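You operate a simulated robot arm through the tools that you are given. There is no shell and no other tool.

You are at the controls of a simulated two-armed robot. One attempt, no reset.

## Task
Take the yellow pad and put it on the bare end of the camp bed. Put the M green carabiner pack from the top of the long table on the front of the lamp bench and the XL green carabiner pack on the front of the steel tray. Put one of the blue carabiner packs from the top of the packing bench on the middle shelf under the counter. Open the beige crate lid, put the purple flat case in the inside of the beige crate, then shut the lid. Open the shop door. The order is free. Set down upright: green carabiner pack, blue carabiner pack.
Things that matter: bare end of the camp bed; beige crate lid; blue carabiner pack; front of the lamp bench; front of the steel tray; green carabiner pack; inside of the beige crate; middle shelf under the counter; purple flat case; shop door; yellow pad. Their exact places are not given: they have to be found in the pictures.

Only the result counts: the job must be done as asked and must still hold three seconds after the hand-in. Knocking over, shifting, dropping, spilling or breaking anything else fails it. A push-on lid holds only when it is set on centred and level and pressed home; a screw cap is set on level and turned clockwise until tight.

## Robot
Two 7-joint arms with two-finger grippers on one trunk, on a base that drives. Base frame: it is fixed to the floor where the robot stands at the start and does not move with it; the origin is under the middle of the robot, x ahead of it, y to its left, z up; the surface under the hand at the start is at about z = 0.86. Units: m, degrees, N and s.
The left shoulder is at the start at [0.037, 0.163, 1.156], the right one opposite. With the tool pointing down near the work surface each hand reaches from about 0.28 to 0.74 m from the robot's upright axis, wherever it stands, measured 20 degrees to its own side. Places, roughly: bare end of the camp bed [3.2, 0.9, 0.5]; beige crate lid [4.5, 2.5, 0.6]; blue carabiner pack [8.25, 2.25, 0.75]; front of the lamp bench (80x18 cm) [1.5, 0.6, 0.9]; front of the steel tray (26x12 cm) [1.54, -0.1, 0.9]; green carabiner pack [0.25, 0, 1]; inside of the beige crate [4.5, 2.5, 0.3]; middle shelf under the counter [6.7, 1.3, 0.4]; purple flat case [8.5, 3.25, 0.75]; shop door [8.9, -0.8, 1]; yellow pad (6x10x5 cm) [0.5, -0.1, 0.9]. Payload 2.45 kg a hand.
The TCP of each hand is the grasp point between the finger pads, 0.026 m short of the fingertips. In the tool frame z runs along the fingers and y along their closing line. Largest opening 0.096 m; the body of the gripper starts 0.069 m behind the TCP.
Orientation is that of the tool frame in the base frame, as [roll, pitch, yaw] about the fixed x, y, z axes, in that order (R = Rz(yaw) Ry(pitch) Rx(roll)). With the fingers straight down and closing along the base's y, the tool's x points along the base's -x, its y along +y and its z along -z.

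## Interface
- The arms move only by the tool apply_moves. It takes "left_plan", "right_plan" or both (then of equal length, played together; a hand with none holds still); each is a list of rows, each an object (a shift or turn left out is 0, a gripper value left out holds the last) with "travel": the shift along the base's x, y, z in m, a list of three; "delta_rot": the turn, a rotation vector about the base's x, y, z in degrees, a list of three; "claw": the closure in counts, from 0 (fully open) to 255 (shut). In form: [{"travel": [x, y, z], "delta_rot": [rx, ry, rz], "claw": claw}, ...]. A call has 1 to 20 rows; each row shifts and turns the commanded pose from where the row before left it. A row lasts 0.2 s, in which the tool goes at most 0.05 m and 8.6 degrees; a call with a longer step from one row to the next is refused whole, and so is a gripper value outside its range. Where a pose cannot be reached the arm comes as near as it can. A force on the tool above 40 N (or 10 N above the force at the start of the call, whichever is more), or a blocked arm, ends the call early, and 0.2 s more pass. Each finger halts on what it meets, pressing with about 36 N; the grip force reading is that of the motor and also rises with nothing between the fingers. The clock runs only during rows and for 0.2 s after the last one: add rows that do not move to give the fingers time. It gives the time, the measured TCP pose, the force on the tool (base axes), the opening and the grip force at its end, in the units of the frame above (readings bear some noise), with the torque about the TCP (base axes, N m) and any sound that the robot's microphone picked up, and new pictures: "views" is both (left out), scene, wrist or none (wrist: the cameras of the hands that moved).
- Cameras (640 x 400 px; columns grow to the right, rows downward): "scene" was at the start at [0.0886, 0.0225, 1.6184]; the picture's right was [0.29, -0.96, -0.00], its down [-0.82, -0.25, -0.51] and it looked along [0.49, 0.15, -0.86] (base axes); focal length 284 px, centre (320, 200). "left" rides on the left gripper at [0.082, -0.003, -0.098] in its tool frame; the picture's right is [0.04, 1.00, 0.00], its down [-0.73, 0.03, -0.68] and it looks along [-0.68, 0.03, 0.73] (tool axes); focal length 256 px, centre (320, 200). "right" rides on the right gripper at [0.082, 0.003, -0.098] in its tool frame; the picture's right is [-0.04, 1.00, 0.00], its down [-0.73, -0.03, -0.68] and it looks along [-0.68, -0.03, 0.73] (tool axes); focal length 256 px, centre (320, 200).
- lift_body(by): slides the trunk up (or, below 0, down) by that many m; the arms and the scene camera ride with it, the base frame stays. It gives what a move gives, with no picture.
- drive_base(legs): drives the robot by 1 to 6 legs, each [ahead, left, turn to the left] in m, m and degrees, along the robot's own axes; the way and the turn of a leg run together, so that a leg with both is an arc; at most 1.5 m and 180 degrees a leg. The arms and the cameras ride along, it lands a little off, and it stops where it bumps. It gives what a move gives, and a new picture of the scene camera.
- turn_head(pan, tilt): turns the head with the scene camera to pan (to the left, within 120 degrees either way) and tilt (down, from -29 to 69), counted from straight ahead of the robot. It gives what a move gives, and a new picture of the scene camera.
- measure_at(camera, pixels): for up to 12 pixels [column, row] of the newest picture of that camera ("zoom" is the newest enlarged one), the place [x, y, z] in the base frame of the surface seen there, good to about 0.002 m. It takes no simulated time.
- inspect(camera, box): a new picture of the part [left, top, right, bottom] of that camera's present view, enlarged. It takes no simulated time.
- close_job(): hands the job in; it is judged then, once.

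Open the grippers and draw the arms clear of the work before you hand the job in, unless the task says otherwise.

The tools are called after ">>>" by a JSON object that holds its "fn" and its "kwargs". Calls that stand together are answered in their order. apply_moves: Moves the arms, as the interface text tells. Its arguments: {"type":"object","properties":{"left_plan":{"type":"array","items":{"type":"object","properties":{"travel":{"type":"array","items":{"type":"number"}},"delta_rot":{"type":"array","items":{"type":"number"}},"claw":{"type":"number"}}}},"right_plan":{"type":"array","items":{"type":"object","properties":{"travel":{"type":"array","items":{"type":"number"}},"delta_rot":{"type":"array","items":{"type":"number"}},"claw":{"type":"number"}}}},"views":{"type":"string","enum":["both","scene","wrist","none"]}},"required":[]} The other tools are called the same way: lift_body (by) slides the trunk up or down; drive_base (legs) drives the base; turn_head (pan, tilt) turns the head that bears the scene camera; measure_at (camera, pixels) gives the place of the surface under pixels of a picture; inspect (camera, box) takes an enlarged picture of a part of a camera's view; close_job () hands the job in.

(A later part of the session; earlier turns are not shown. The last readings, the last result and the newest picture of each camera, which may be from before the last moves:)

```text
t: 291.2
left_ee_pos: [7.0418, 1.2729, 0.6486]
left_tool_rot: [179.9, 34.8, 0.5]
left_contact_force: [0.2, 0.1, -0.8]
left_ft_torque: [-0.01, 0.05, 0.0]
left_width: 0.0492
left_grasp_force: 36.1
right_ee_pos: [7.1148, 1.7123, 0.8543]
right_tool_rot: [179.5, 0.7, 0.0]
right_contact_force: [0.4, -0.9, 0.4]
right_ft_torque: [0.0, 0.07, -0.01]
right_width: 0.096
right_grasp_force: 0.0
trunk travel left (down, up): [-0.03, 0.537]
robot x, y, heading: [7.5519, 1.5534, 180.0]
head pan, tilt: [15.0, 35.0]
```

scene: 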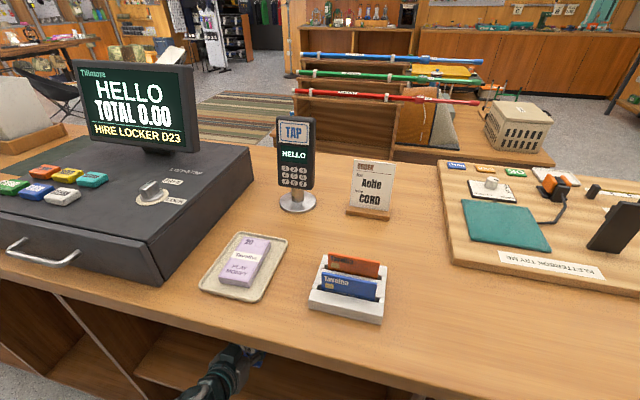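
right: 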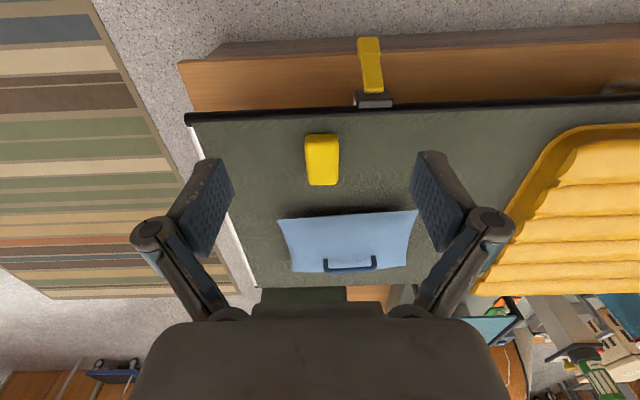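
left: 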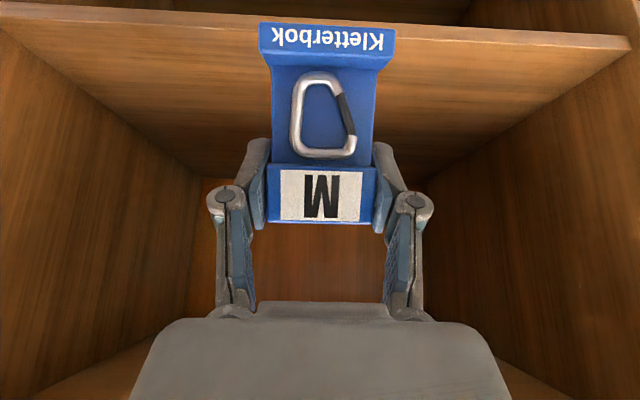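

Counter top is z=0.90 and free around (6.87,1.66). I draw back a bit, raise the trunk 0.40 m, and strafe right 0.38 m.

>>> {"fn": "apply_moves", "kwargs": {"left_plan": [{"travel": [0.03, 0, 0]}, {}], "views": "none"}}

>>> {"fn": "lift_body", "kwargs": {"by": 0.4}}

>>> {"fn": "drive_base", "kwargs": {"legs": [[0, -0.38, 0]]}}

```text
t: 291.8
left_ee_pos: [7.0504, 1.272, 0.647]
left_tool_rot: [179.9, 34.7, 0.5]
left_contact_force: [-0.3, -0.7, -1.4]
left_ft_torque: [0.01, 0.05, -0.02]
left_width: 0.0492
left_grasp_force: 35.6
left hand out of reach, approached as far as the arm can: row 1
right_ee_pos: [7.116, 1.7138, 0.8554]
right_tool_rot: [179.4, 0.7, 0.0]
right_contact_force: [0.6, 0.5, 0.1]
right_ft_torque: [-0.03, 0.05, 0.02]
right_width: 0.0958
right_grasp_force: 0.1
trunk travel left (down, up): [-0.03, 0.537]
robot x, y, heading: [7.5483, 1.5482, 179.9]
head pan, tilt: [15.0, 35.0]
```

```text
t: 295.6
left_ee_pos: [7.05, 1.2723, 1.0478]
left_tool_rot: [179.8, 34.8, 0.5]
left_contact_force: [0.0, -0.3, -1.5]
left_ft_torque: [0.02, 0.02, 0.01]
left_width: 0.0493
left_grasp_force: 36.7
right_ee_pos: [7.1147, 1.7117, 1.2549]
right_tool_rot: [179.5, 0.8, -0.1]
right_contact_force: [-0.1, 0.1, -0.1]
right_ft_torque: [0.0, 0.02, 0.01]
right_width: 0.0957
right_grasp_force: 0.0
trunk travel left (down, up): [-0.43, 0.137]
robot x, y, heading: [7.5516, 1.5514, 179.9]
head pan, tilt: [15.0, 35.0]
```

```text
t: 298.0
left_ee_pos: [7.0507, 1.6369, 1.0422]
left_tool_rot: [-179.4, 34.7, 1.0]
left_contact_force: [0.2, -1.4, -1.4]
left_ft_torque: [0.09, 0.02, -0.07]
left_width: 0.0492
left_grasp_force: 35.6
right_ee_pos: [7.1166, 2.0748, 1.2578]
right_tool_rot: [-179.9, 0.8, 0.0]
right_contact_force: [0.6, -0.8, -0.2]
right_ft_torque: [0.07, 0.04, 0.03]
right_width: 0.0962
right_grasp_force: 0.0
trunk travel left (down, up): [-0.43, 0.137]
robot x, y, heading: [7.5527, 1.9297, 179.7]
head pan, tilt: [15.0, 35.0]
```

scene: 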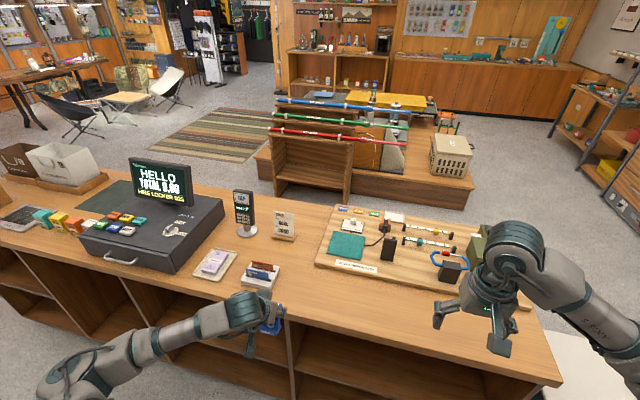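

The left hand is at (7.05,1.637,1.042), outside the counter edge. I move it over the free spot at about (6.87,1.665) while rotating the pack upright (pitch 60°).

>>> {"fn": "apply_moves", "kwargs": {"left_plan": [{"travel": [-0.03, 0.006, 0.02], "delta_rot": [0, 5, 0]}, {"travel": [-0.036, 0.006, 0.01], "delta_rot": [0, 5, 0]}, {"travel": [-0.036, 0.006, 0], "delta_rot": [0, 5, 0]}, {"travel": [-0.036, 0.006, 0], "delta_rot": [0, 5, 0]}, {"travel": [-0.036, 0.004, 0], "delta_rot": [-0.5, 5.2, 0]}, {}], "views": "both"}}

```text
t: 299.4
left_ee_pos: [6.879, 1.6915, 1.0821]
left_tool_rot: [177.7, 60.3, -1.3]
left_contact_force: [-0.2, 1.2, -2.1]
left_ft_torque: [0.01, -0.07, 0.08]
left_width: 0.0496
left_grasp_force: 35.5
right_ee_pos: [7.1203, 2.1074, 1.2541]
right_tool_rot: [178.8, 1.0, -0.2]
right_contact_force: [-0.3, 1.1, -0.5]
right_ft_torque: [-0.02, -0.01, 0.0]
right_width: 0.0959
right_grasp_force: 0.0
trunk travel left (down, up): [-0.43, 0.137]
robot x, y, heading: [7.5537, 1.9302, 179.8]
head pan, tilt: [15.0, 35.0]
```

scene: 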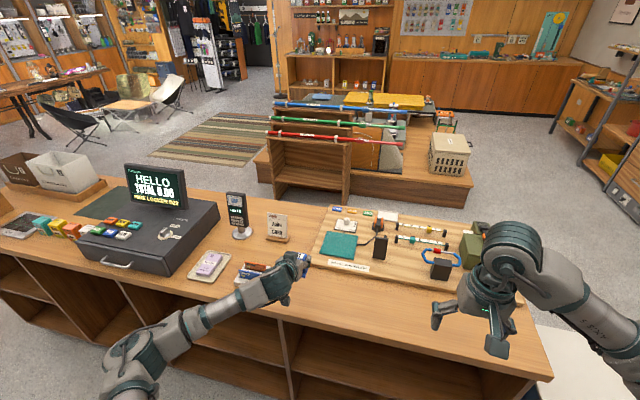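
left: 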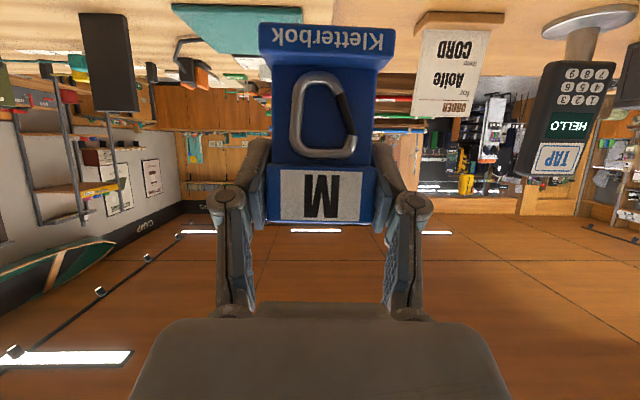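

The pack is upright over the free spot (6.879,1.69). I fix the small roll and lower toward contact (expected TCP z≈0.964).

>>> {"fn": "apply_moves", "kwargs": {"left_plan": [{"travel": [0, 0, -0.035], "delta_rot": [1.1, 0, 0]}, {"travel": [0, -0.005, -0.035]}, {"travel": [0, 0, -0.03]}, {}, {}], "views": "none"}}

```text
t: 300.6
left_ee_pos: [6.8796, 1.6636, 1.0069]
left_tool_rot: [-178.2, 60.0, 2.4]
left_contact_force: [0.2, -1.2, -2.2]
left_ft_torque: [-0.03, -0.01, -0.03]
left_width: 0.0493
left_grasp_force: 35.5
left hand out of reach, approached as far as the arm can: row 3
right_ee_pos: [7.1192, 2.0823, 1.2579]
right_tool_rot: [179.7, 0.9, 0.1]
right_contact_force: [-0.6, -0.6, -0.2]
right_ft_torque: [0.02, 0.03, -0.01]
right_width: 0.0961
right_grasp_force: 0.0
trunk travel left (down, up): [-0.43, 0.137]
robot x, y, heading: [7.5486, 1.925, 179.4]
head pan, tilt: [15.0, 35.0]
```

Reach limit again; I raise the hand a little to a reachable pose, remove the residual roll, then lower the trunk 6 cm.

>>> {"fn": "apply_moves", "kwargs": {"left_plan": [{"travel": [0, 0, 0.012], "delta_rot": [-0.8, 0, 0]}, {}, {}], "views": "none"}}

>>> {"fn": "lift_body", "kwargs": {"by": -0.04}}

>>> {"fn": "apply_moves", "kwargs": {"left_plan": [{}, {}], "views": "both"}}

```text
t: 301.4
left_ee_pos: [6.8804, 1.6752, 1.0198]
left_tool_rot: [179.3, 60.1, 0.3]
left_contact_force: [0.1, 0.6, -1.9]
left_ft_torque: [0.0, 0.02, -0.04]
left_width: 0.0492
left_grasp_force: 35.8
right_ee_pos: [7.1202, 2.0947, 1.2565]
right_tool_rot: [179.3, 1.0, 0.0]
right_contact_force: [-0.7, -0.8, -0.2]
right_ft_torque: [0.03, -0.02, 0.0]
right_width: 0.0961
right_grasp_force: 0.0
trunk travel left (down, up): [-0.43, 0.137]
robot x, y, heading: [7.55, 1.9299, 179.7]
head pan, tilt: [15.0, 35.0]
```

```text
t: 302.2
left_ee_pos: [6.8811, 1.6822, 0.9833]
left_tool_rot: [178.7, 60.1, -0.5]
left_contact_force: [-0.1, 0.2, -1.5]
left_ft_torque: [0.0, 0.01, 0.06]
left_width: 0.0492
left_grasp_force: 35.7
right_ee_pos: [7.1211, 2.1011, 1.2161]
right_tool_rot: [179.1, 1.0, 0.0]
right_contact_force: [0.6, -0.3, 0.4]
right_ft_torque: [0.02, -0.02, -0.01]
right_width: 0.0961
right_grasp_force: 0.1
trunk travel left (down, up): [-0.39, 0.177]
robot x, y, heading: [7.5564, 1.9239, 179.7]
head pan, tilt: [15.0, 35.0]
```

```text
t: 302.9
left_ee_pos: [6.8799, 1.6794, 0.9823]
left_tool_rot: [179.1, 60.1, 0.0]
left_contact_force: [-0.5, 0.0, -1.0]
left_ft_torque: [0.01, -0.01, -0.01]
left_width: 0.0494
left_grasp_force: 35.9
right_ee_pos: [7.1207, 2.0979, 1.2159]
right_tool_rot: [179.2, 1.0, 0.1]
right_contact_force: [0.0, 0.0, -0.6]
right_ft_torque: [-0.02, -0.01, -0.02]
right_width: 0.0961
right_grasp_force: 0.2
trunk travel left (down, up): [-0.39, 0.177]
robot x, y, heading: [7.553, 1.9249, 179.7]
head pan, tilt: [15.0, 35.0]
```

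scene: 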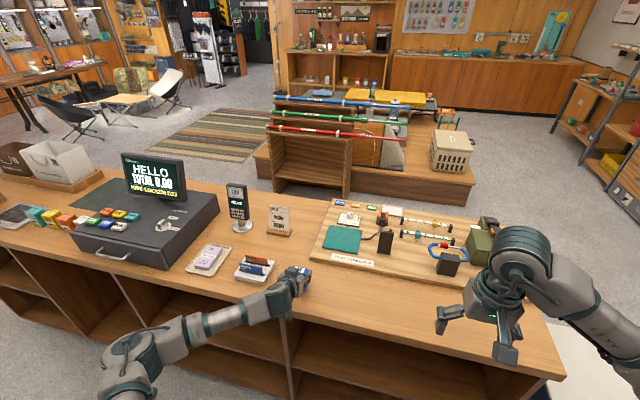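
left: 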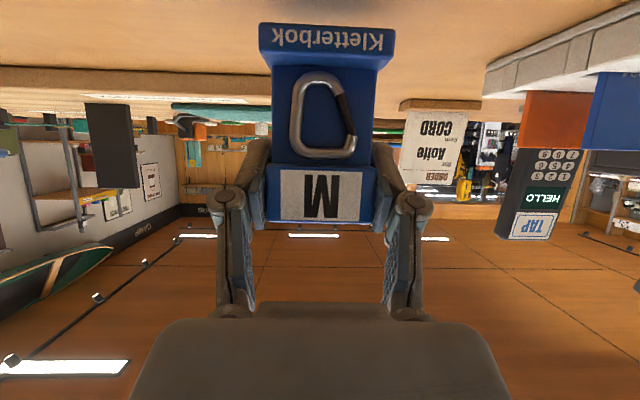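

At z=0.982; I lower in small steps to contact.

>>> {"fn": "apply_moves", "kwargs": {"left_plan": [{"travel": [0, 0, -0.008]}, {}, {"travel": [0, 0, -0.004]}, {}, {"travel": [0, 0, -0.003]}, {}], "views": "none"}}

```text
t: 304.2
left_ee_pos: [6.8785, 1.6739, 0.9683]
left_tool_rot: [179.5, 59.8, 0.4]
left_contact_force: [0.0, -0.5, -1.0]
left_ft_torque: [0.01, 0.01, 0.0]
left_width: 0.0491
left_grasp_force: 35.9
left hand out of reach, approached as far as the arm can: row 5
right_ee_pos: [7.1205, 2.0938, 1.2158]
right_tool_rot: [179.4, 1.0, 0.2]
right_contact_force: [0.1, 0.5, 0.0]
right_ft_torque: [0.01, 0.0, 0.01]
right_width: 0.0963
right_grasp_force: 0.1
trunk travel left (down, up): [-0.39, 0.177]
robot x, y, heading: [7.5542, 1.9256, 179.7]
head pan, tilt: [15.0, 35.0]
```

>>> {"fn": "apply_moves", "kwargs": {"left_plan": [{"travel": [0, 0, 0.003]}, {}], "views": "none"}}

>>> {"fn": "lift_body", "kwargs": {"by": -0.007}}

```text
t: 304.9
left_ee_pos: [6.8799, 1.6806, 0.9727]
left_tool_rot: [179.0, 60.1, -0.1]
left_contact_force: [0.9, 0.6, -1.2]
left_ft_torque: [-0.01, 0.02, 0.03]
left_width: 0.0491
left_grasp_force: 36.4
right_ee_pos: [7.1206, 2.0992, 1.2154]
right_tool_rot: [179.1, 1.0, 0.0]
right_contact_force: [0.4, -0.8, 0.3]
right_ft_torque: [-0.02, 0.0, -0.02]
right_width: 0.0961
right_grasp_force: 0.1
trunk travel left (down, up): [-0.39, 0.177]
robot x, y, heading: [7.5514, 1.9281, 179.8]
head pan, tilt: [15.0, 35.0]
```

```text
t: 305.4
left_ee_pos: [6.8797, 1.6723, 0.9643]
left_tool_rot: [179.6, 60.0, 0.5]
left_contact_force: [0.3, 0.7, -1.3]
left_ft_torque: [0.02, -0.02, -0.03]
left_width: 0.0492
left_grasp_force: 36.0
right_ee_pos: [7.1193, 2.0912, 1.2095]
right_tool_rot: [179.4, 1.0, 0.2]
right_contact_force: [0.2, -0.7, 1.1]
right_ft_torque: [0.01, -0.04, 0.02]
right_width: 0.0958
right_grasp_force: 0.0
trunk travel left (down, up): [-0.383, 0.184]
robot x, y, heading: [7.5513, 1.9258, 179.7]
head pan, tilt: [15.0, 35.0]
```

>>> {"fn": "lift_body", "kwargs": {"by": -0.002}}

>>> {"fn": "lift_body", "kwargs": {"by": -0.002}}

```text
t: 305.9
left_ee_pos: [6.8793, 1.6767, 0.9649]
left_tool_rot: [179.3, 60.3, 0.3]
left_contact_force: [-0.3, 0.1, 3.5]
left_ft_torque: [0.14, -0.05, 0.03]
left_width: 0.0493
left_grasp_force: 36.3
right_ee_pos: [7.1207, 2.0955, 1.206]
right_tool_rot: [179.2, 0.9, 0.0]
right_contact_force: [0.2, 0.1, 0.0]
right_ft_torque: [0.01, -0.03, 0.01]
right_width: 0.0962
right_grasp_force: 0.1
trunk travel left (down, up): [-0.381, 0.186]
robot x, y, heading: [7.5492, 1.9278, 179.7]
head pan, tilt: [15.0, 35.0]
```

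```text
t: 306.4
left_ee_pos: [6.8794, 1.6771, 0.9636]
left_tool_rot: [179.3, 60.3, 0.3]
left_contact_force: [-1.5, 0.3, 13.3]
left_ft_torque: [0.41, -0.18, 0.05]
left_width: 0.0492
left_grasp_force: 35.5
right_ee_pos: [7.1214, 2.0954, 1.2063]
right_tool_rot: [179.1, 1.1, -0.1]
right_contact_force: [-0.2, 0.4, -0.5]
right_ft_torque: [0.0, -0.01, 0.01]
right_width: 0.0961
right_grasp_force: 0.0
trunk travel left (down, up): [-0.379, 0.188]
robot x, y, heading: [7.5486, 1.9268, 179.7]
head pan, tilt: [15.0, 35.0]
```

Contact is 13 N; I open the fingers gradually and retract back along the tool axis.

>>> {"fn": "apply_moves", "kwargs": {"left_plan": [{"claw": 180}, {"claw": 120}, {"claw": 60}, {"claw": 0}, {}, {"travel": [0.025, 0, 0.015]}, {"travel": [0.025, 0, 0.015]}, {"travel": [0.025, 0, 0.02]}, {"travel": [0.02, 0, 0.03]}, {}], "views": "both"}}

```text
t: 308.6
left_ee_pos: [6.975, 1.6765, 1.0412]
left_tool_rot: [179.3, 60.0, 0.1]
left_contact_force: [-0.4, 0.0, -0.5]
left_ft_torque: [0.0, 0.02, 0.01]
left_width: 0.0961
left_grasp_force: 0.1
right_ee_pos: [7.1191, 2.0949, 1.2049]
right_tool_rot: [179.3, 0.9, 0.0]
right_contact_force: [-0.1, 0.0, -0.3]
right_ft_torque: [0.03, 0.02, 0.02]
right_width: 0.0957
right_grasp_force: 0.1
trunk travel left (down, up): [-0.379, 0.188]
robot x, y, heading: [7.5529, 1.9269, 179.9]
head pan, tilt: [15.0, 35.0]
```

scene: 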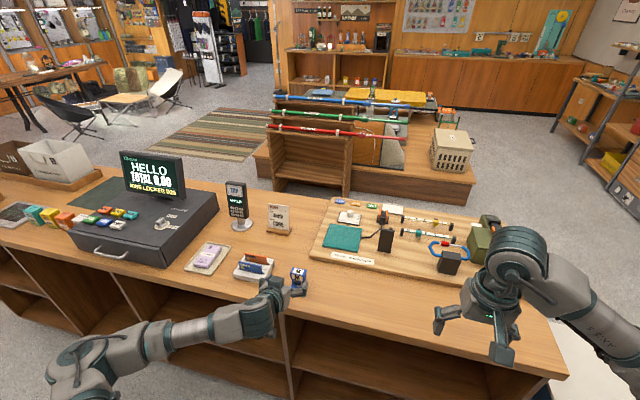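
left: 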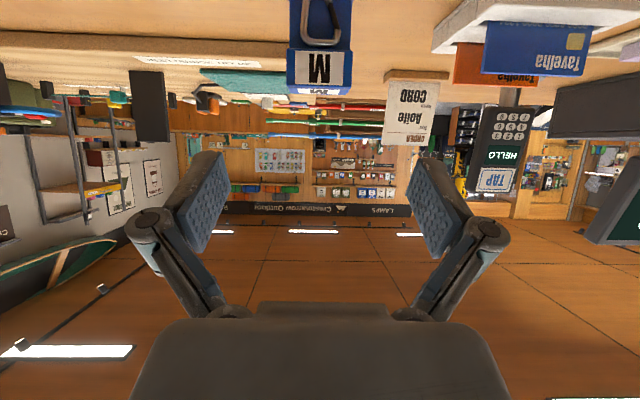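

Blue M stands on the counter at (298,277). I rotate the hand to pitch ≈28° above and behind it.

>>> {"fn": "apply_moves", "kwargs": {"left_plan": [{"travel": [0, 0, 0.02], "delta_rot": [0, -5, 0]}, {"travel": [0, 0, 0.02], "delta_rot": [0, -5, 0]}, {"travel": [0, 0, 0.01], "delta_rot": [0, -5, 0]}, {"travel": [-0.01, 0, 0], "delta_rot": [0, -5, 0]}, {"travel": [-0.01, 0, 0], "delta_rot": [0, -5, 0]}, {"travel": [-0.01, 0, 0], "delta_rot": [0, -5, 0]}, {"travel": [0, 0, 0], "delta_rot": [0, -2, 0]}, {}], "views": "both"}}

```text
t: 310.4
left_ee_pos: [6.944, 1.6759, 1.0909]
left_tool_rot: [179.2, 28.0, 0.1]
left_contact_force: [0.2, 0.8, -0.4]
left_ft_torque: [-0.01, 0.04, 0.0]
left_width: 0.0961
left_grasp_force: 0.1
right_ee_pos: [7.1207, 2.0941, 1.2052]
right_tool_rot: [179.3, 1.0, 0.0]
right_contact_force: [-0.6, 0.2, -0.2]
right_ft_torque: [-0.02, 0.02, -0.02]
right_width: 0.0961
right_grasp_force: 0.1
trunk travel left (down, up): [-0.379, 0.188]
robot x, y, heading: [7.5524, 1.9302, 179.6]
head pan, tilt: [15.0, 35.0]
```

scene: 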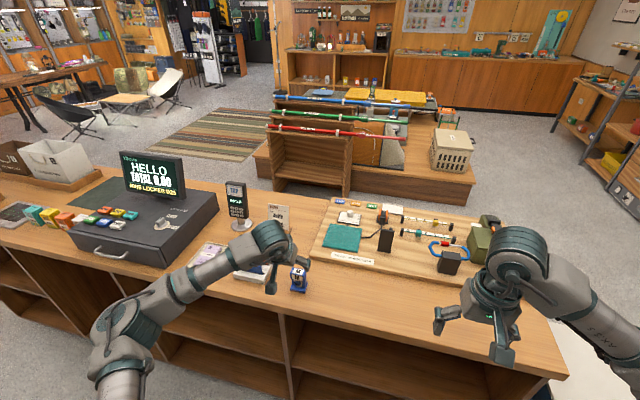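
left: 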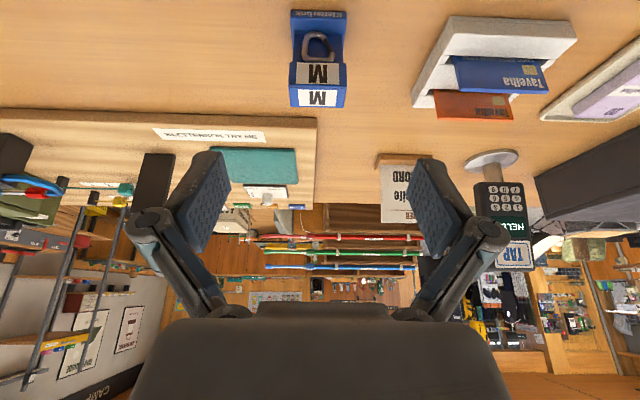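

>>> {"fn": "measure_at", "kwargs": {"camera": "left", "pixels": [[293, 91], [345, 92], [294, 106], [343, 107], [318, 98], [294, 15], [345, 18], [415, 100], [318, 72]]}}

```text
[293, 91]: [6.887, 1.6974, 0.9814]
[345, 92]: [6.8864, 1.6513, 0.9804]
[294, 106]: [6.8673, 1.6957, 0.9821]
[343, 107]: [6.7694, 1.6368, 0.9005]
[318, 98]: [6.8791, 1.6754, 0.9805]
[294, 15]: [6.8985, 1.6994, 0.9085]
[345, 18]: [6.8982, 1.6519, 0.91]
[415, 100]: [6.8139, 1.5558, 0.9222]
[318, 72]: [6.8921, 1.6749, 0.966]
```

Pack head centre is (6.8765,1.6745), top 0.981. I approach along the tool axis and close.

>>> {"fn": "apply_moves", "kwargs": {"left_plan": [{"travel": [-0.0164, -0.0004, -0.032]}, {"travel": [-0.0164, -0.0004, -0.032]}, {"travel": [-0.0164, -0.0004, -0.032]}, {"travel": [-0.0164, -0.0004, -0.031]}, {}], "views": "wrist"}}

```text
t: 311.6
left_ee_pos: [6.8766, 1.6747, 0.9635]
left_tool_rot: [179.2, 28.1, 0.0]
left_contact_force: [0.1, 0.2, 0.8]
left_ft_torque: [0.01, 0.0, 0.01]
left_width: 0.0961
left_grasp_force: 0.1
right_ee_pos: [7.1217, 2.0947, 1.2049]
right_tool_rot: [179.4, 0.9, 0.0]
right_contact_force: [-0.1, 0.1, 0.8]
right_ft_torque: [0.0, -0.01, 0.01]
right_width: 0.096
right_grasp_force: 0.0
trunk travel left (down, up): [-0.379, 0.188]
robot x, y, heading: [7.5511, 1.9259, 179.7]
head pan, tilt: [15.0, 35.0]
```

left: 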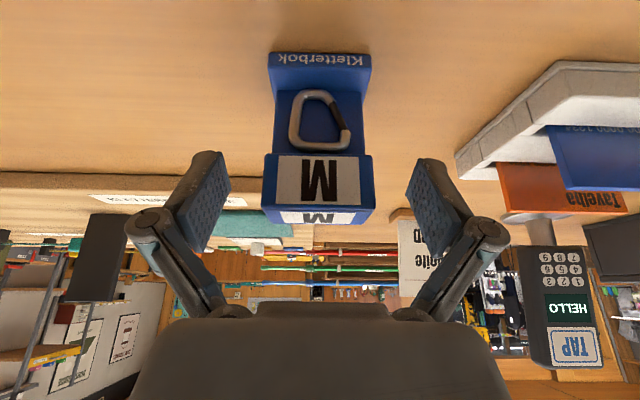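

The pack is centred between the fingers. I close on it and lift.

>>> {"fn": "apply_moves", "kwargs": {"left_plan": [{"claw": 255}, {"claw": 255}, {"claw": 255}, {"claw": 255}, {"travel": [0, 0, 0.03]}, {"travel": [0, 0, 0.04]}, {"travel": [0.03, 0, 0.03]}, {"travel": [0.04, 0, 0.01]}, {"travel": [0.045, 0, 0.01]}, {"travel": [0.045, 0, 0]}, {}], "views": "wrist"}}

```text
t: 314.1
left_ee_pos: [7.0403, 1.6733, 1.0806]
left_tool_rot: [179.2, 28.0, 0.2]
left_contact_force: [0.0, 1.0, -0.8]
left_ft_torque: [0.02, -0.02, -0.03]
left_width: 0.0494
left_grasp_force: 35.7
right_ee_pos: [7.1195, 2.0934, 1.2051]
right_tool_rot: [179.3, 0.9, 0.0]
right_contact_force: [-0.7, -0.1, -1.2]
right_ft_torque: [-0.02, -0.01, -0.01]
right_width: 0.0962
right_grasp_force: 0.0
trunk travel left (down, up): [-0.379, 0.188]
robot x, y, heading: [7.5529, 1.9212, 179.6]
head pan, tilt: [15.0, 35.0]
```

left: 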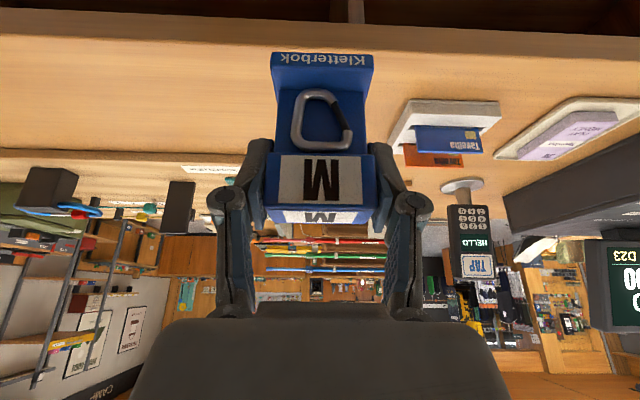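

Held upright at pitch 28°. I back the base 4 cm, strafe left 0.38 m to the target bay, and lower the trunk.

>>> {"fn": "drive_base", "kwargs": {"legs": [[-0.04, 0.37, 0.3]]}}

>>> {"fn": "lift_body", "kwargs": {"by": -0.37}}

>>> {"fn": "apply_moves", "kwargs": {"left_plan": [{}, {}, {}], "views": "both"}}

```text
t: 316.4
left_ee_pos: [7.0831, 1.3221, 1.0833]
left_tool_rot: [178.4, 28.1, 0.1]
left_contact_force: [-0.2, 2.0, -1.5]
left_ft_torque: [-0.09, -0.04, 0.05]
left_width: 0.049
left_grasp_force: 36.1
right_ee_pos: [7.1579, 1.744, 1.2016]
right_tool_rot: [178.5, 0.9, 0.5]
right_contact_force: [-0.4, 0.7, -0.4]
right_ft_torque: [-0.08, -0.03, -0.05]
right_width: 0.096
right_grasp_force: 0.1
trunk travel left (down, up): [-0.379, 0.188]
robot x, y, heading: [7.5901, 1.5622, -179.9]
head pan, tilt: [15.0, 35.0]
```

scene: 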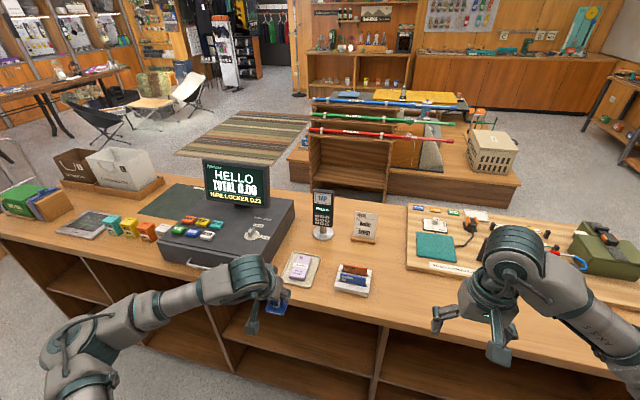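

```text
t: 320.0
left_ee_pos: [7.0874, 1.2995, 0.7109]
left_tool_rot: [179.7, 28.3, 0.9]
left_contact_force: [0.7, -0.4, -0.7]
left_ft_torque: [0.01, 0.01, -0.05]
left_width: 0.0493
left_grasp_force: 35.8
right_ee_pos: [7.1627, 1.7192, 0.8382]
right_tool_rot: [179.7, 1.2, 0.5]
right_contact_force: [-0.2, 0.1, 0.4]
right_ft_torque: [0.06, 0.0, 0.0]
right_width: 0.0959
right_grasp_force: 0.1
trunk travel left (down, up): [-0.009, 0.558]
robot x, y, heading: [7.5883, 1.5622, -180.0]
head pan, tilt: [15.0, 35.0]
```

```text
t: 320.8
left_ee_pos: [7.0863, 1.3002, 0.7103]
left_tool_rot: [179.6, 28.4, 0.7]
left_contact_force: [-0.2, -0.4, -1.4]
left_ft_torque: [0.04, -0.01, -0.01]
left_width: 0.0494
left_grasp_force: 36.1
right_ee_pos: [7.1619, 1.7204, 0.8369]
right_tool_rot: [179.7, 1.1, 0.4]
right_contact_force: [0.0, -0.2, 0.1]
right_ft_torque: [0.01, 0.01, -0.04]
right_width: 0.0962
right_grasp_force: 0.1
trunk travel left (down, up): [-0.009, 0.558]
robot x, y, heading: [7.588, 1.5645, -179.7]
head pan, tilt: [15.0, 35.0]
```

scene: 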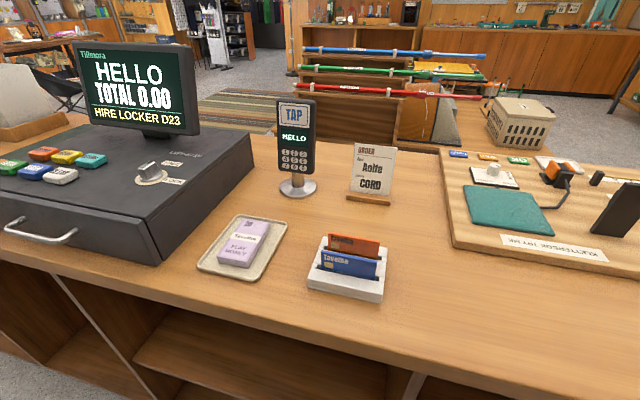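
left: 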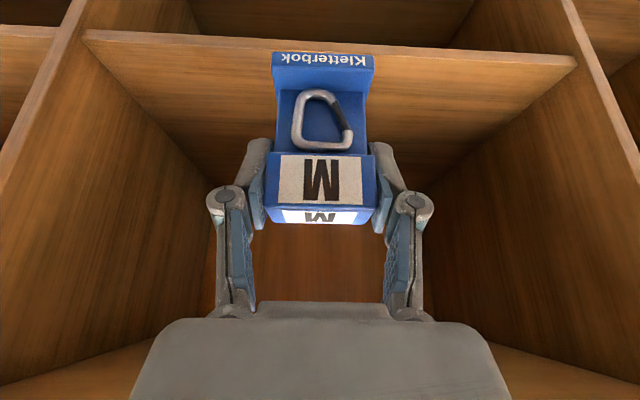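

Aligned with the bay at y≈1.30. I lower the hand to z≈0.56 in front of the bay and check the clearance.

>>> {"fn": "apply_moves", "kwargs": {"left_plan": [{"travel": [0, -0.005, -0.04]}, {"travel": [0, -0.005, -0.04]}, {"travel": [0, 0, -0.04]}, {"travel": [0, 0, -0.03]}, {}], "views": "wrist"}}

>>> {"fn": "drive_base", "kwargs": {"legs": [[0.05, 0, 0]]}}

```text
t: 322.0
left_ee_pos: [7.0881, 1.2942, 0.5626]
left_tool_rot: [179.5, 28.3, 0.6]
left_contact_force: [-0.2, 0.9, -1.3]
left_ft_torque: [-0.01, 0.02, -0.01]
left_width: 0.0493
left_grasp_force: 36.0
right_ee_pos: [7.1614, 1.7251, 0.8368]
right_tool_rot: [179.5, 1.1, 0.4]
right_contact_force: [-0.2, 0.0, 0.6]
right_ft_torque: [-0.01, 0.04, -0.01]
right_width: 0.0962
right_grasp_force: 0.0
trunk travel left (down, up): [-0.009, 0.558]
robot x, y, heading: [7.5908, 1.5653, -179.8]
head pan, tilt: [15.0, 35.0]
```

left: 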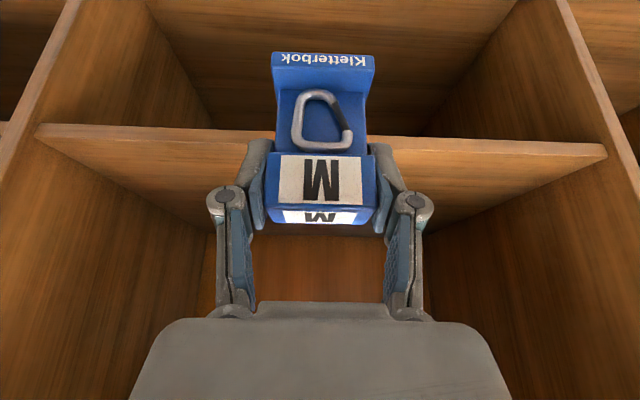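

```text
t: 322.9
left_ee_pos: [7.0356, 1.2939, 0.5611]
left_tool_rot: [179.5, 28.2, 0.5]
left_contact_force: [-1.3, 0.1, -2.0]
left_ft_torque: [0.0, -0.06, -0.02]
left_width: 0.0495
left_grasp_force: 36.1
right_ee_pos: [7.1108, 1.7251, 0.8353]
right_tool_rot: [179.5, 1.0, 0.3]
right_contact_force: [-0.5, 0.4, -0.1]
right_ft_torque: [0.0, -0.05, 0.02]
right_width: 0.0962
right_grasp_force: 0.1
trunk travel left (down, up): [-0.009, 0.558]
robot x, y, heading: [7.5428, 1.5635, -179.9]
head pan, tilt: [15.0, 35.0]
```

scene: 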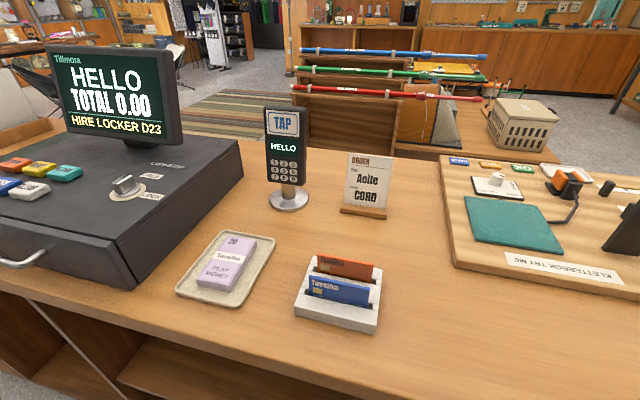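

Pack bottom is ≈0.4975, 4.7 cm above the shelf. I move forward 0.18 m into the bay.

>>> {"fn": "apply_moves", "kwargs": {"left_plan": [{"travel": [-0.045, 0, 0]}, {"travel": [-0.045, 0, 0]}, {"travel": [-0.045, 0, 0]}, {"travel": [-0.045, 0, 0]}, {}], "views": "wrist"}}

```text
t: 324.1
left_ee_pos: [6.8627, 1.2948, 0.5643]
left_tool_rot: [179.5, 28.6, 0.6]
left_contact_force: [0.1, 0.3, -0.8]
left_ft_torque: [-0.03, 0.01, -0.01]
left_width: 0.0495
left_grasp_force: 36.0
right_ee_pos: [7.1172, 1.7247, 0.8388]
right_tool_rot: [179.5, 1.4, 0.4]
right_contact_force: [-0.5, 0.0, -0.4]
right_ft_torque: [0.02, 0.0, 0.01]
right_width: 0.096
right_grasp_force: 0.0
trunk travel left (down, up): [-0.009, 0.558]
robot x, y, heading: [7.5413, 1.563, -179.8]
head pan, tilt: [15.0, 35.0]
```

left: 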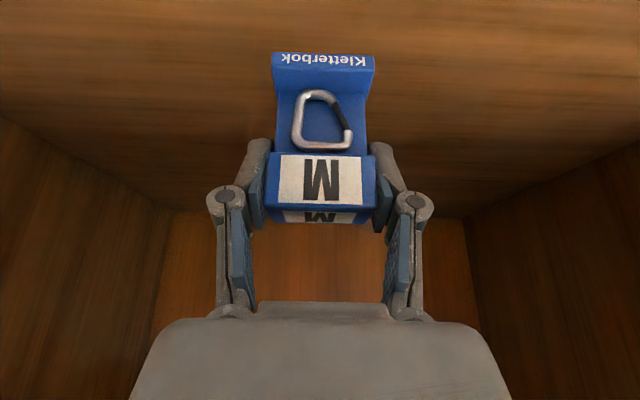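

In the bay at (6.863,1.295,0.564). I lower to near contact (≈0.514).

>>> {"fn": "apply_moves", "kwargs": {"left_plan": [{"travel": [0, 0, -0.02]}, {"travel": [0, 0, -0.02]}, {}, {"travel": [0, 0, -0.004]}, {}, {"travel": [0, 0, -0.003]}, {}], "views": "none"}}

```text
t: 325.7
left_ee_pos: [6.8601, 1.2938, 0.518]
left_tool_rot: [179.4, 28.5, 0.6]
left_contact_force: [0.5, -0.4, -1.9]
left_ft_torque: [0.03, 0.0, -0.01]
left_width: 0.0493
left_grasp_force: 36.0
right_ee_pos: [7.1157, 1.7254, 0.8387]
right_tool_rot: [179.5, 1.4, 0.4]
right_contact_force: [0.0, 0.2, 0.8]
right_ft_torque: [0.01, -0.03, -0.01]
right_width: 0.0959
right_grasp_force: 0.1
trunk travel left (down, up): [-0.009, 0.558]
robot x, y, heading: [7.5413, 1.5652, -180.1]
head pan, tilt: [15.0, 35.0]
```

>>> {"fn": "apply_moves", "kwargs": {"left_plan": [{"travel": [0, 0, -0.002]}, {}, {"travel": [0, 0, -0.002]}, {}, {"travel": [0, 0, -0.001]}, {}], "views": "none"}}

```text
t: 327.1
left_ee_pos: [6.8594, 1.2941, 0.5146]
left_tool_rot: [179.5, 28.5, 0.5]
left_contact_force: [-0.7, -0.2, 7.5]
left_ft_torque: [0.25, -0.17, 0.03]
left_width: 0.0494
left_grasp_force: 36.2
right_ee_pos: [7.115, 1.7257, 0.8398]
right_tool_rot: [179.4, 1.4, 0.3]
right_contact_force: [0.0, 0.1, -0.4]
right_ft_torque: [0.0, -0.01, -0.01]
right_width: 0.0962
right_grasp_force: 0.0
trunk travel left (down, up): [-0.009, 0.558]
robot x, y, heading: [7.5398, 1.5625, -179.8]
head pan, tilt: [15.0, 35.0]
```

Contact is ≈7.5 N. I open the fingers and back out along the tool axis, then straight out of the bay.

>>> {"fn": "apply_moves", "kwargs": {"left_plan": [{"claw": 180}, {"claw": 120}, {"claw": 60}, {"claw": 0}, {}, {"travel": [0.012, 0, 0.015]}, {"travel": [0.016, 0, 0.015]}, {"travel": [0.03, 0, 0.01]}, {"travel": [0.045, 0, 0]}, {"travel": [0.045, 0, 0]}, {"travel": [0.04, 0, 0]}, {}], "views": "both"}}

```text
t: 329.7
left_ee_pos: [7.0474, 1.2944, 0.5519]
left_tool_rot: [179.5, 28.5, 0.7]
left_contact_force: [-0.4, -0.2, 0.0]
left_ft_torque: [0.0, 0.03, -0.01]
left_width: 0.0961
left_grasp_force: 0.0
right_ee_pos: [7.1156, 1.7249, 0.8387]
right_tool_rot: [179.5, 1.3, 0.4]
right_contact_force: [-0.2, -0.9, 0.4]
right_ft_torque: [0.04, 0.01, -0.02]
right_width: 0.096
right_grasp_force: 0.1
trunk travel left (down, up): [-0.009, 0.558]
robot x, y, heading: [7.5433, 1.562, -179.9]
head pan, tilt: [15.0, 35.0]
```

scene: 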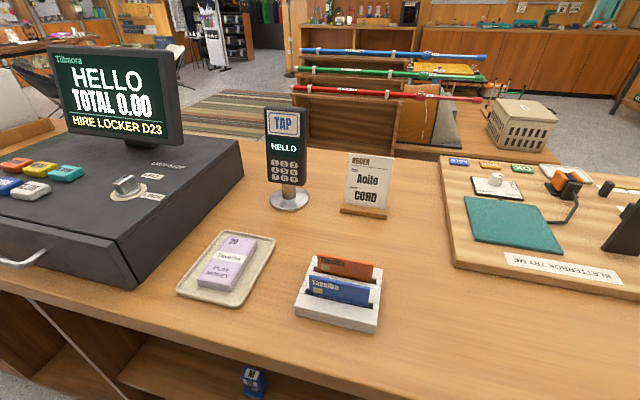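
left: 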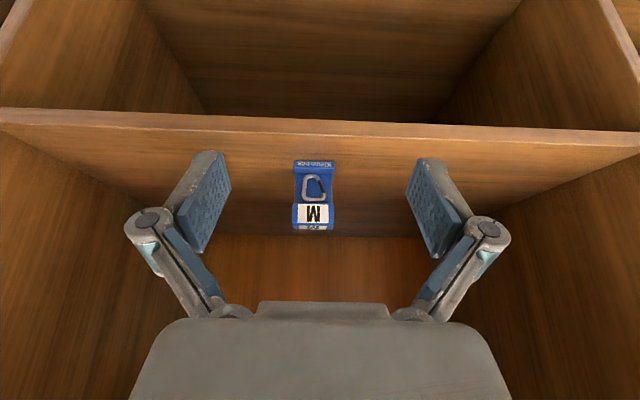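

The blue pack stands on the middle shelf (313,200 in the left view). I raise the trunk, and bring the left hand up and back to vertical.

>>> {"fn": "lift_body", "kwargs": {"by": 0.32}}

>>> {"fn": "apply_moves", "kwargs": {"left_plan": [{"travel": [0.01, 0, 0.045]}, {"travel": [0.01, 0, 0.045]}, {"travel": [0, 0, 0.045], "delta_rot": [0, -5, 0]}, {"travel": [0, 0, 0.045], "delta_rot": [0, -5, 0]}, {"travel": [0, 0, 0.045], "delta_rot": [0, -5, 0]}, {"travel": [0.01, 0, 0.03], "delta_rot": [0, -5, 0]}, {"travel": [0.02, 0, 0.02], "delta_rot": [0, -5, 0]}, {"travel": [0.02, 0, 0], "delta_rot": [0, -3.5, 0]}, {}], "views": "none"}}

```text
t: 332.9
left_ee_pos: [7.0471, 1.2932, 0.8725]
left_tool_rot: [179.4, 28.5, 0.6]
left_contact_force: [-0.2, 0.6, -0.6]
left_ft_torque: [0.04, 0.0, 0.03]
left_width: 0.0961
left_grasp_force: 0.1
right_ee_pos: [7.1153, 1.7252, 1.1587]
right_tool_rot: [179.5, 1.3, 0.5]
right_contact_force: [-0.5, 0.1, -0.1]
right_ft_torque: [0.02, 0.0, 0.01]
right_width: 0.0959
right_grasp_force: 0.1
trunk travel left (down, up): [-0.329, 0.238]
robot x, y, heading: [7.5443, 1.5672, -179.9]
head pan, tilt: [15.0, 35.0]
```

```text
t: 334.9
left_ee_pos: [7.1171, 1.2932, 1.1468]
left_tool_rot: [179.2, 0.0, 0.5]
left_contact_force: [-0.1, -0.7, -0.3]
left_ft_torque: [-0.02, -0.01, -0.01]
left_width: 0.0959
left_grasp_force: 0.1
right_ee_pos: [7.1152, 1.7256, 1.1582]
right_tool_rot: [179.6, 1.4, 0.4]
right_contact_force: [-0.3, -0.5, 0.0]
right_ft_torque: [0.0, -0.03, 0.01]
right_width: 0.0962
right_grasp_force: 0.1
trunk travel left (down, up): [-0.329, 0.238]
robot x, y, heading: [7.539, 1.566, -179.9]
head pan, tilt: [15.0, 35.0]
```

Both hands are vertical at z≈1.15. I turn back toward the bench and strafe to y≈3.1, where the purple case lies.

>>> {"fn": "drive_base", "kwargs": {"legs": [[0, 0, -90], [0, 0, -90], [0, 1.45, 0]]}}

>>> {"fn": "turn_head", "kwargs": {"pan": 0, "tilt": 40}}

```text
t: 349.6
left_ee_pos: [7.9692, 3.2561, 1.148]
left_tool_rot: [179.1, 0.1, -179.4]
left_contact_force: [0.4, -0.6, -0.5]
left_ft_torque: [0.0, -0.02, 0.02]
left_width: 0.0964
left_grasp_force: 0.0
right_ee_pos: [7.9721, 2.8249, 1.1597]
right_tool_rot: [179.5, 1.4, -179.5]
right_contact_force: [-1.1, -0.4, -1.0]
right_ft_torque: [-0.02, -0.02, -0.02]
right_width: 0.0962
right_grasp_force: 0.0
trunk travel left (down, up): [-0.329, 0.238]
robot x, y, heading: [7.5462, 2.9882, 0.1]
head pan, tilt: [15.0, 35.0]
```

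scene: 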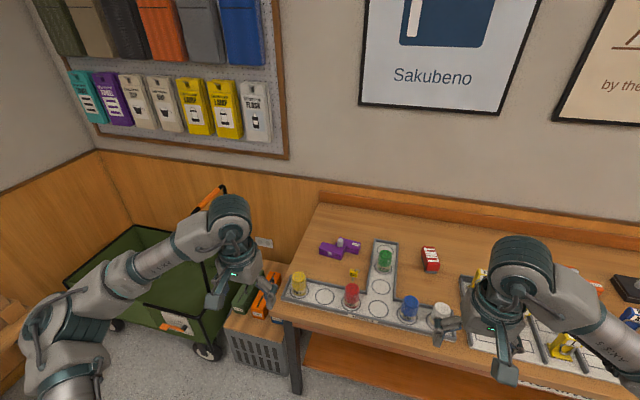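

```text
t: 350.4
left_ee_pos: [7.9666, 3.2563, 1.1483]
left_tool_rot: [179.3, 0.3, -179.4]
left_contact_force: [0.8, 0.2, -0.3]
left_ft_torque: [0.02, 0.04, -0.01]
left_width: 0.0961
left_grasp_force: 0.0
right_ee_pos: [7.9679, 2.8263, 1.1605]
right_tool_rot: [179.5, 1.6, -179.5]
right_contact_force: [-0.4, 0.9, -0.2]
right_ft_torque: [-0.02, 0.0, 0.01]
right_width: 0.0959
right_grasp_force: 0.0
trunk travel left (down, up): [-0.329, 0.238]
robot x, y, heading: [7.5455, 2.9884, 0.3]
head pan, tilt: [0.0, 40.0]
```

scene: 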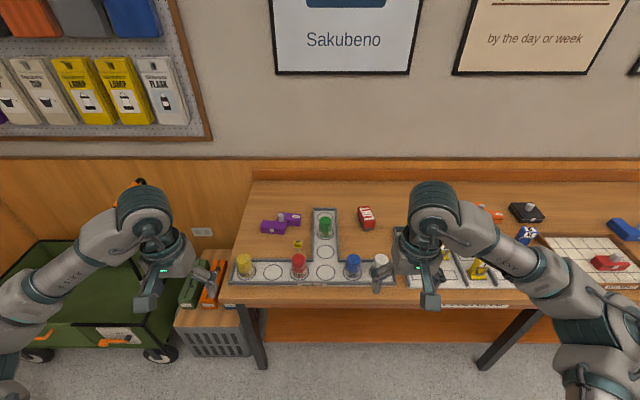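

The purple case is at (280,223). I zoom in and measure it.

>>> {"fn": "inspect", "kwargs": {"camera": "scene", "box": [220, 180, 420, 300]}}

>>> {"fn": "measure_at", "kwargs": {"camera": "zoom", "pixels": [[190, 118], [130, 130], [205, 145], [255, 120], [220, 105], [165, 140], [240, 130], [135, 155], [200, 165], [280, 120], [330, 210], [250, 210]]}}

```text
3.20 times, centred on (320, 240) of scene
```

zoom: 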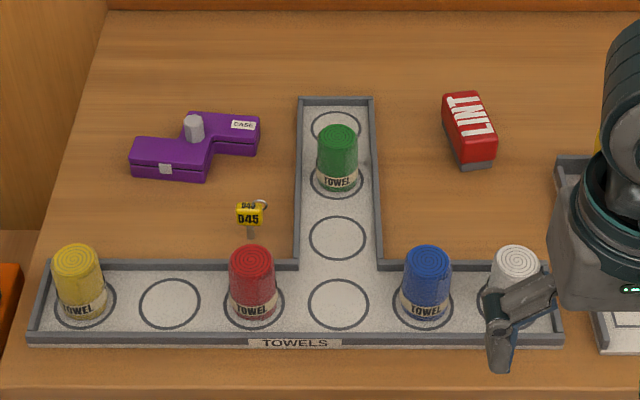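

```text
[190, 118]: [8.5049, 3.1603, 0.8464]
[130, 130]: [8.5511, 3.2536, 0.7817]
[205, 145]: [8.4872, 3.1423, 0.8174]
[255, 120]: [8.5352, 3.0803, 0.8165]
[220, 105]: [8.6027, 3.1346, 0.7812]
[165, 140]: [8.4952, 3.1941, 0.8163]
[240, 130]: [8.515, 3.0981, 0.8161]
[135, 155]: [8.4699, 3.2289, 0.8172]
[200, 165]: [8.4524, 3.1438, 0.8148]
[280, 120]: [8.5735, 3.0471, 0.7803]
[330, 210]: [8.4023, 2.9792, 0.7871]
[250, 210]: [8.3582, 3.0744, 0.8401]
```

The purple case (labelled CASE) has a grey knob at (8.505,3.160), knob top 0.8465, body top 0.8165. I move closer (0.27 m) so the left hand can reach it.

>>> {"fn": "drive_base", "kwargs": {"legs": [[0.15, -0.04, 0], [0.12, 0, 0]]}}

>>> {"fn": "turn_head", "kwargs": {"pan": 10, "tilt": 55}}

```text
t: 352.6
left_ee_pos: [8.2353, 3.2261, 1.147]
left_tool_rot: [179.7, 0.1, -179.5]
left_contact_force: [0.1, 1.7, -0.5]
left_ft_torque: [-0.04, 0.01, -0.01]
left_width: 0.096
left_grasp_force: 0.0
right_ee_pos: [8.2366, 2.7945, 1.1618]
right_tool_rot: [179.9, 1.7, -179.6]
right_contact_force: [1.0, -0.2, 0.2]
right_ft_torque: [-0.04, 0.0, -0.01]
right_width: 0.0961
right_grasp_force: 0.1
trunk travel left (down, up): [-0.329, 0.238]
robot x, y, heading: [7.8128, 2.9494, 0.0]
head pan, tilt: [0.0, 40.0]
```

scene: 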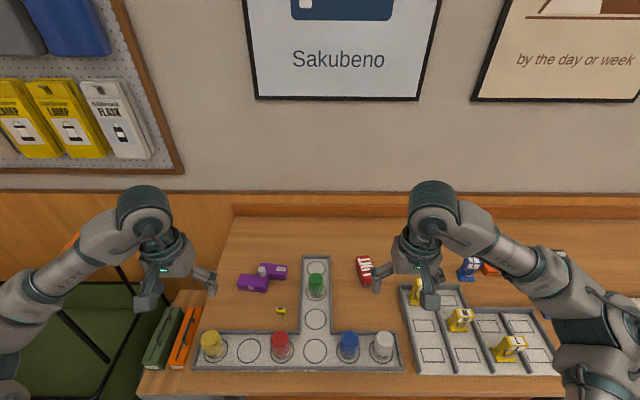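

```text
t: 353.4
left_ee_pos: [8.2339, 3.2206, 1.1496]
left_tool_rot: [179.3, 0.3, -179.5]
left_contact_force: [-0.1, 0.4, 0.5]
left_ft_torque: [-0.04, 0.0, -0.01]
left_width: 0.0963
left_grasp_force: 0.1
right_ee_pos: [8.2351, 2.7895, 1.1632]
right_tool_rot: [179.7, 1.7, -179.6]
right_contact_force: [0.9, 0.2, 0.5]
right_ft_torque: [0.02, -0.01, 0.01]
right_width: 0.096
right_grasp_force: 0.1
trunk travel left (down, up): [-0.329, 0.238]
robot x, y, heading: [7.8157, 2.9535, 0.1]
head pan, tilt: [10.0, 55.0]
```

scene: 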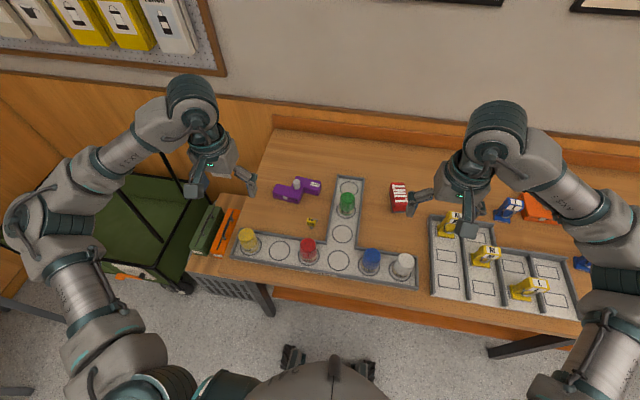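

>>> {"fn": "inspect", "kwargs": {"camera": "scene", "box": [250, 155, 370, 240]}}

>>> {"fn": "measure_at", "kwargs": {"camera": "zoom", "pixels": [[245, 150], [240, 165], [130, 190], [265, 190], [255, 220], [370, 170], [300, 130], [375, 150], [150, 170], [330, 160], [245, 145], [300, 150]]}}

```text
4.71 times, centred on (310, 198) of scene
```

zoom: 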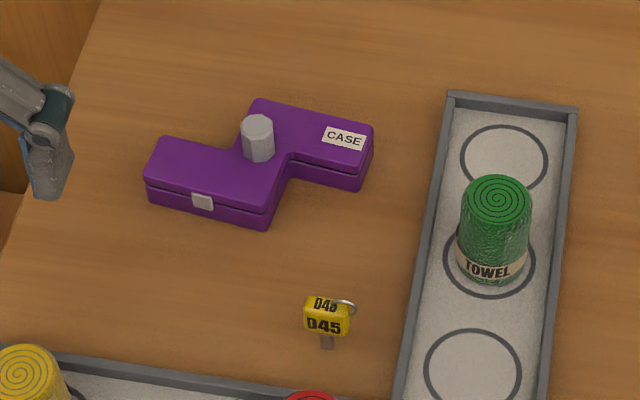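

```text
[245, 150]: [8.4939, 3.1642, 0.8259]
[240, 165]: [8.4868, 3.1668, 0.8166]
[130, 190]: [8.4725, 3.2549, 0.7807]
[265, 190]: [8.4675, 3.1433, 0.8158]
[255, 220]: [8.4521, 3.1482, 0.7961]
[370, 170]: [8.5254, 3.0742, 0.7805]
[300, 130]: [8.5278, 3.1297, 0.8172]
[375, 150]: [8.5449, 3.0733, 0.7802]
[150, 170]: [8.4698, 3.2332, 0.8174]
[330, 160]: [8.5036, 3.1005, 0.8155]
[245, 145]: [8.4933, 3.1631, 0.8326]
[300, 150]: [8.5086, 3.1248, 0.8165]
```

Knob centre is ≈(8.502,3.160). I move the left hand over it, staying high, and check with the wrist camera.

>>> {"fn": "apply_moves", "kwargs": {"left_plan": [{"travel": [0.045, -0.01, -0.01]}, {"travel": [0.045, -0.01, -0.01]}, {"travel": [0.045, -0.01, -0.01]}, {"travel": [0.045, -0.01, -0.01]}, {"travel": [0.045, -0.01, -0.01]}, {"travel": [0.042, -0.01, -0.02]}, {"travel": [0, 0, -0.04]}, {"travel": [0, 0, -0.04]}, {}], "views": "both"}}

```text
t: 355.4
left_ee_pos: [8.503, 3.1631, 0.998]
left_tool_rot: [179.5, 0.4, -179.5]
left_contact_force: [0.9, 0.3, -0.2]
left_ft_torque: [-0.11, 0.01, 0.01]
left_width: 0.096
left_grasp_force: 0.1
right_ee_pos: [8.2336, 2.7949, 1.1622]
right_tool_rot: [179.7, 1.7, -179.5]
right_contact_force: [0.2, 1.2, 1.2]
right_ft_torque: [-0.05, -0.03, 0.01]
right_width: 0.0961
right_grasp_force: 0.1
trunk travel left (down, up): [-0.329, 0.238]
robot x, y, heading: [7.8153, 2.9479, 0.2]
head pan, tilt: [10.0, 55.0]
```

scene: 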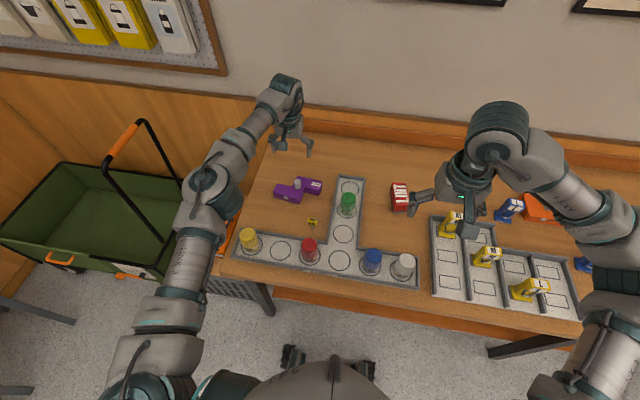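
left: 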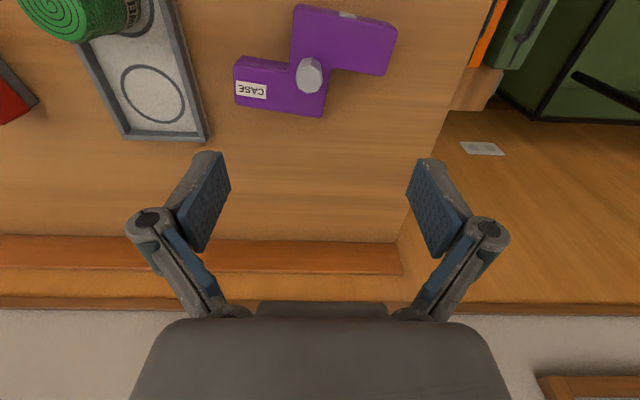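

>>> {"fn": "measure_at", "kwargs": {"camera": "left", "pixels": [[309, 68], [303, 70], [317, 70], [310, 62], [309, 76], [300, 88], [312, 90], [240, 95], [380, 60], [320, 20], [300, 100], [330, 60]]}}

>>> {"fn": "inspect", "kwargs": {"camera": "left", "box": [220, 0, 420, 130]}}

```text
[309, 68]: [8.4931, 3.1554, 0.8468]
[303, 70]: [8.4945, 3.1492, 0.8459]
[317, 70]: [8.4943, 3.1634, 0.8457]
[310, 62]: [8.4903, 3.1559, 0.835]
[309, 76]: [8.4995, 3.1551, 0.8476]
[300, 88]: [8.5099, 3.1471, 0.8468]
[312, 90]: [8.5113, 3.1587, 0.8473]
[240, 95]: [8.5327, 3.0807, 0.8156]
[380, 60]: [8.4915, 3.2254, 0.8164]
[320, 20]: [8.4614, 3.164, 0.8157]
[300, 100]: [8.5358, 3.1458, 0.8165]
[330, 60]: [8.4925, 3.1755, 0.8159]
```

```text
3.08 times, centred on (320, 65) of left
```

zoom: 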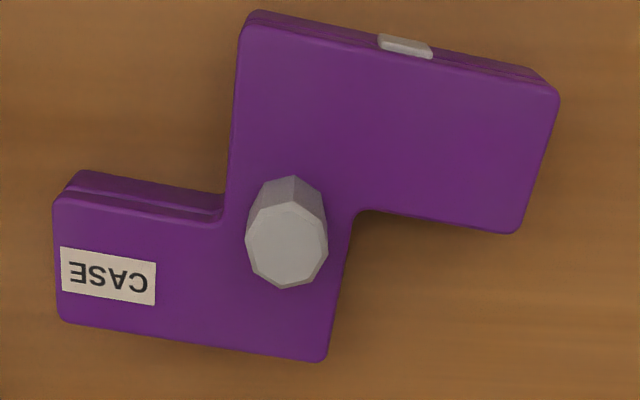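

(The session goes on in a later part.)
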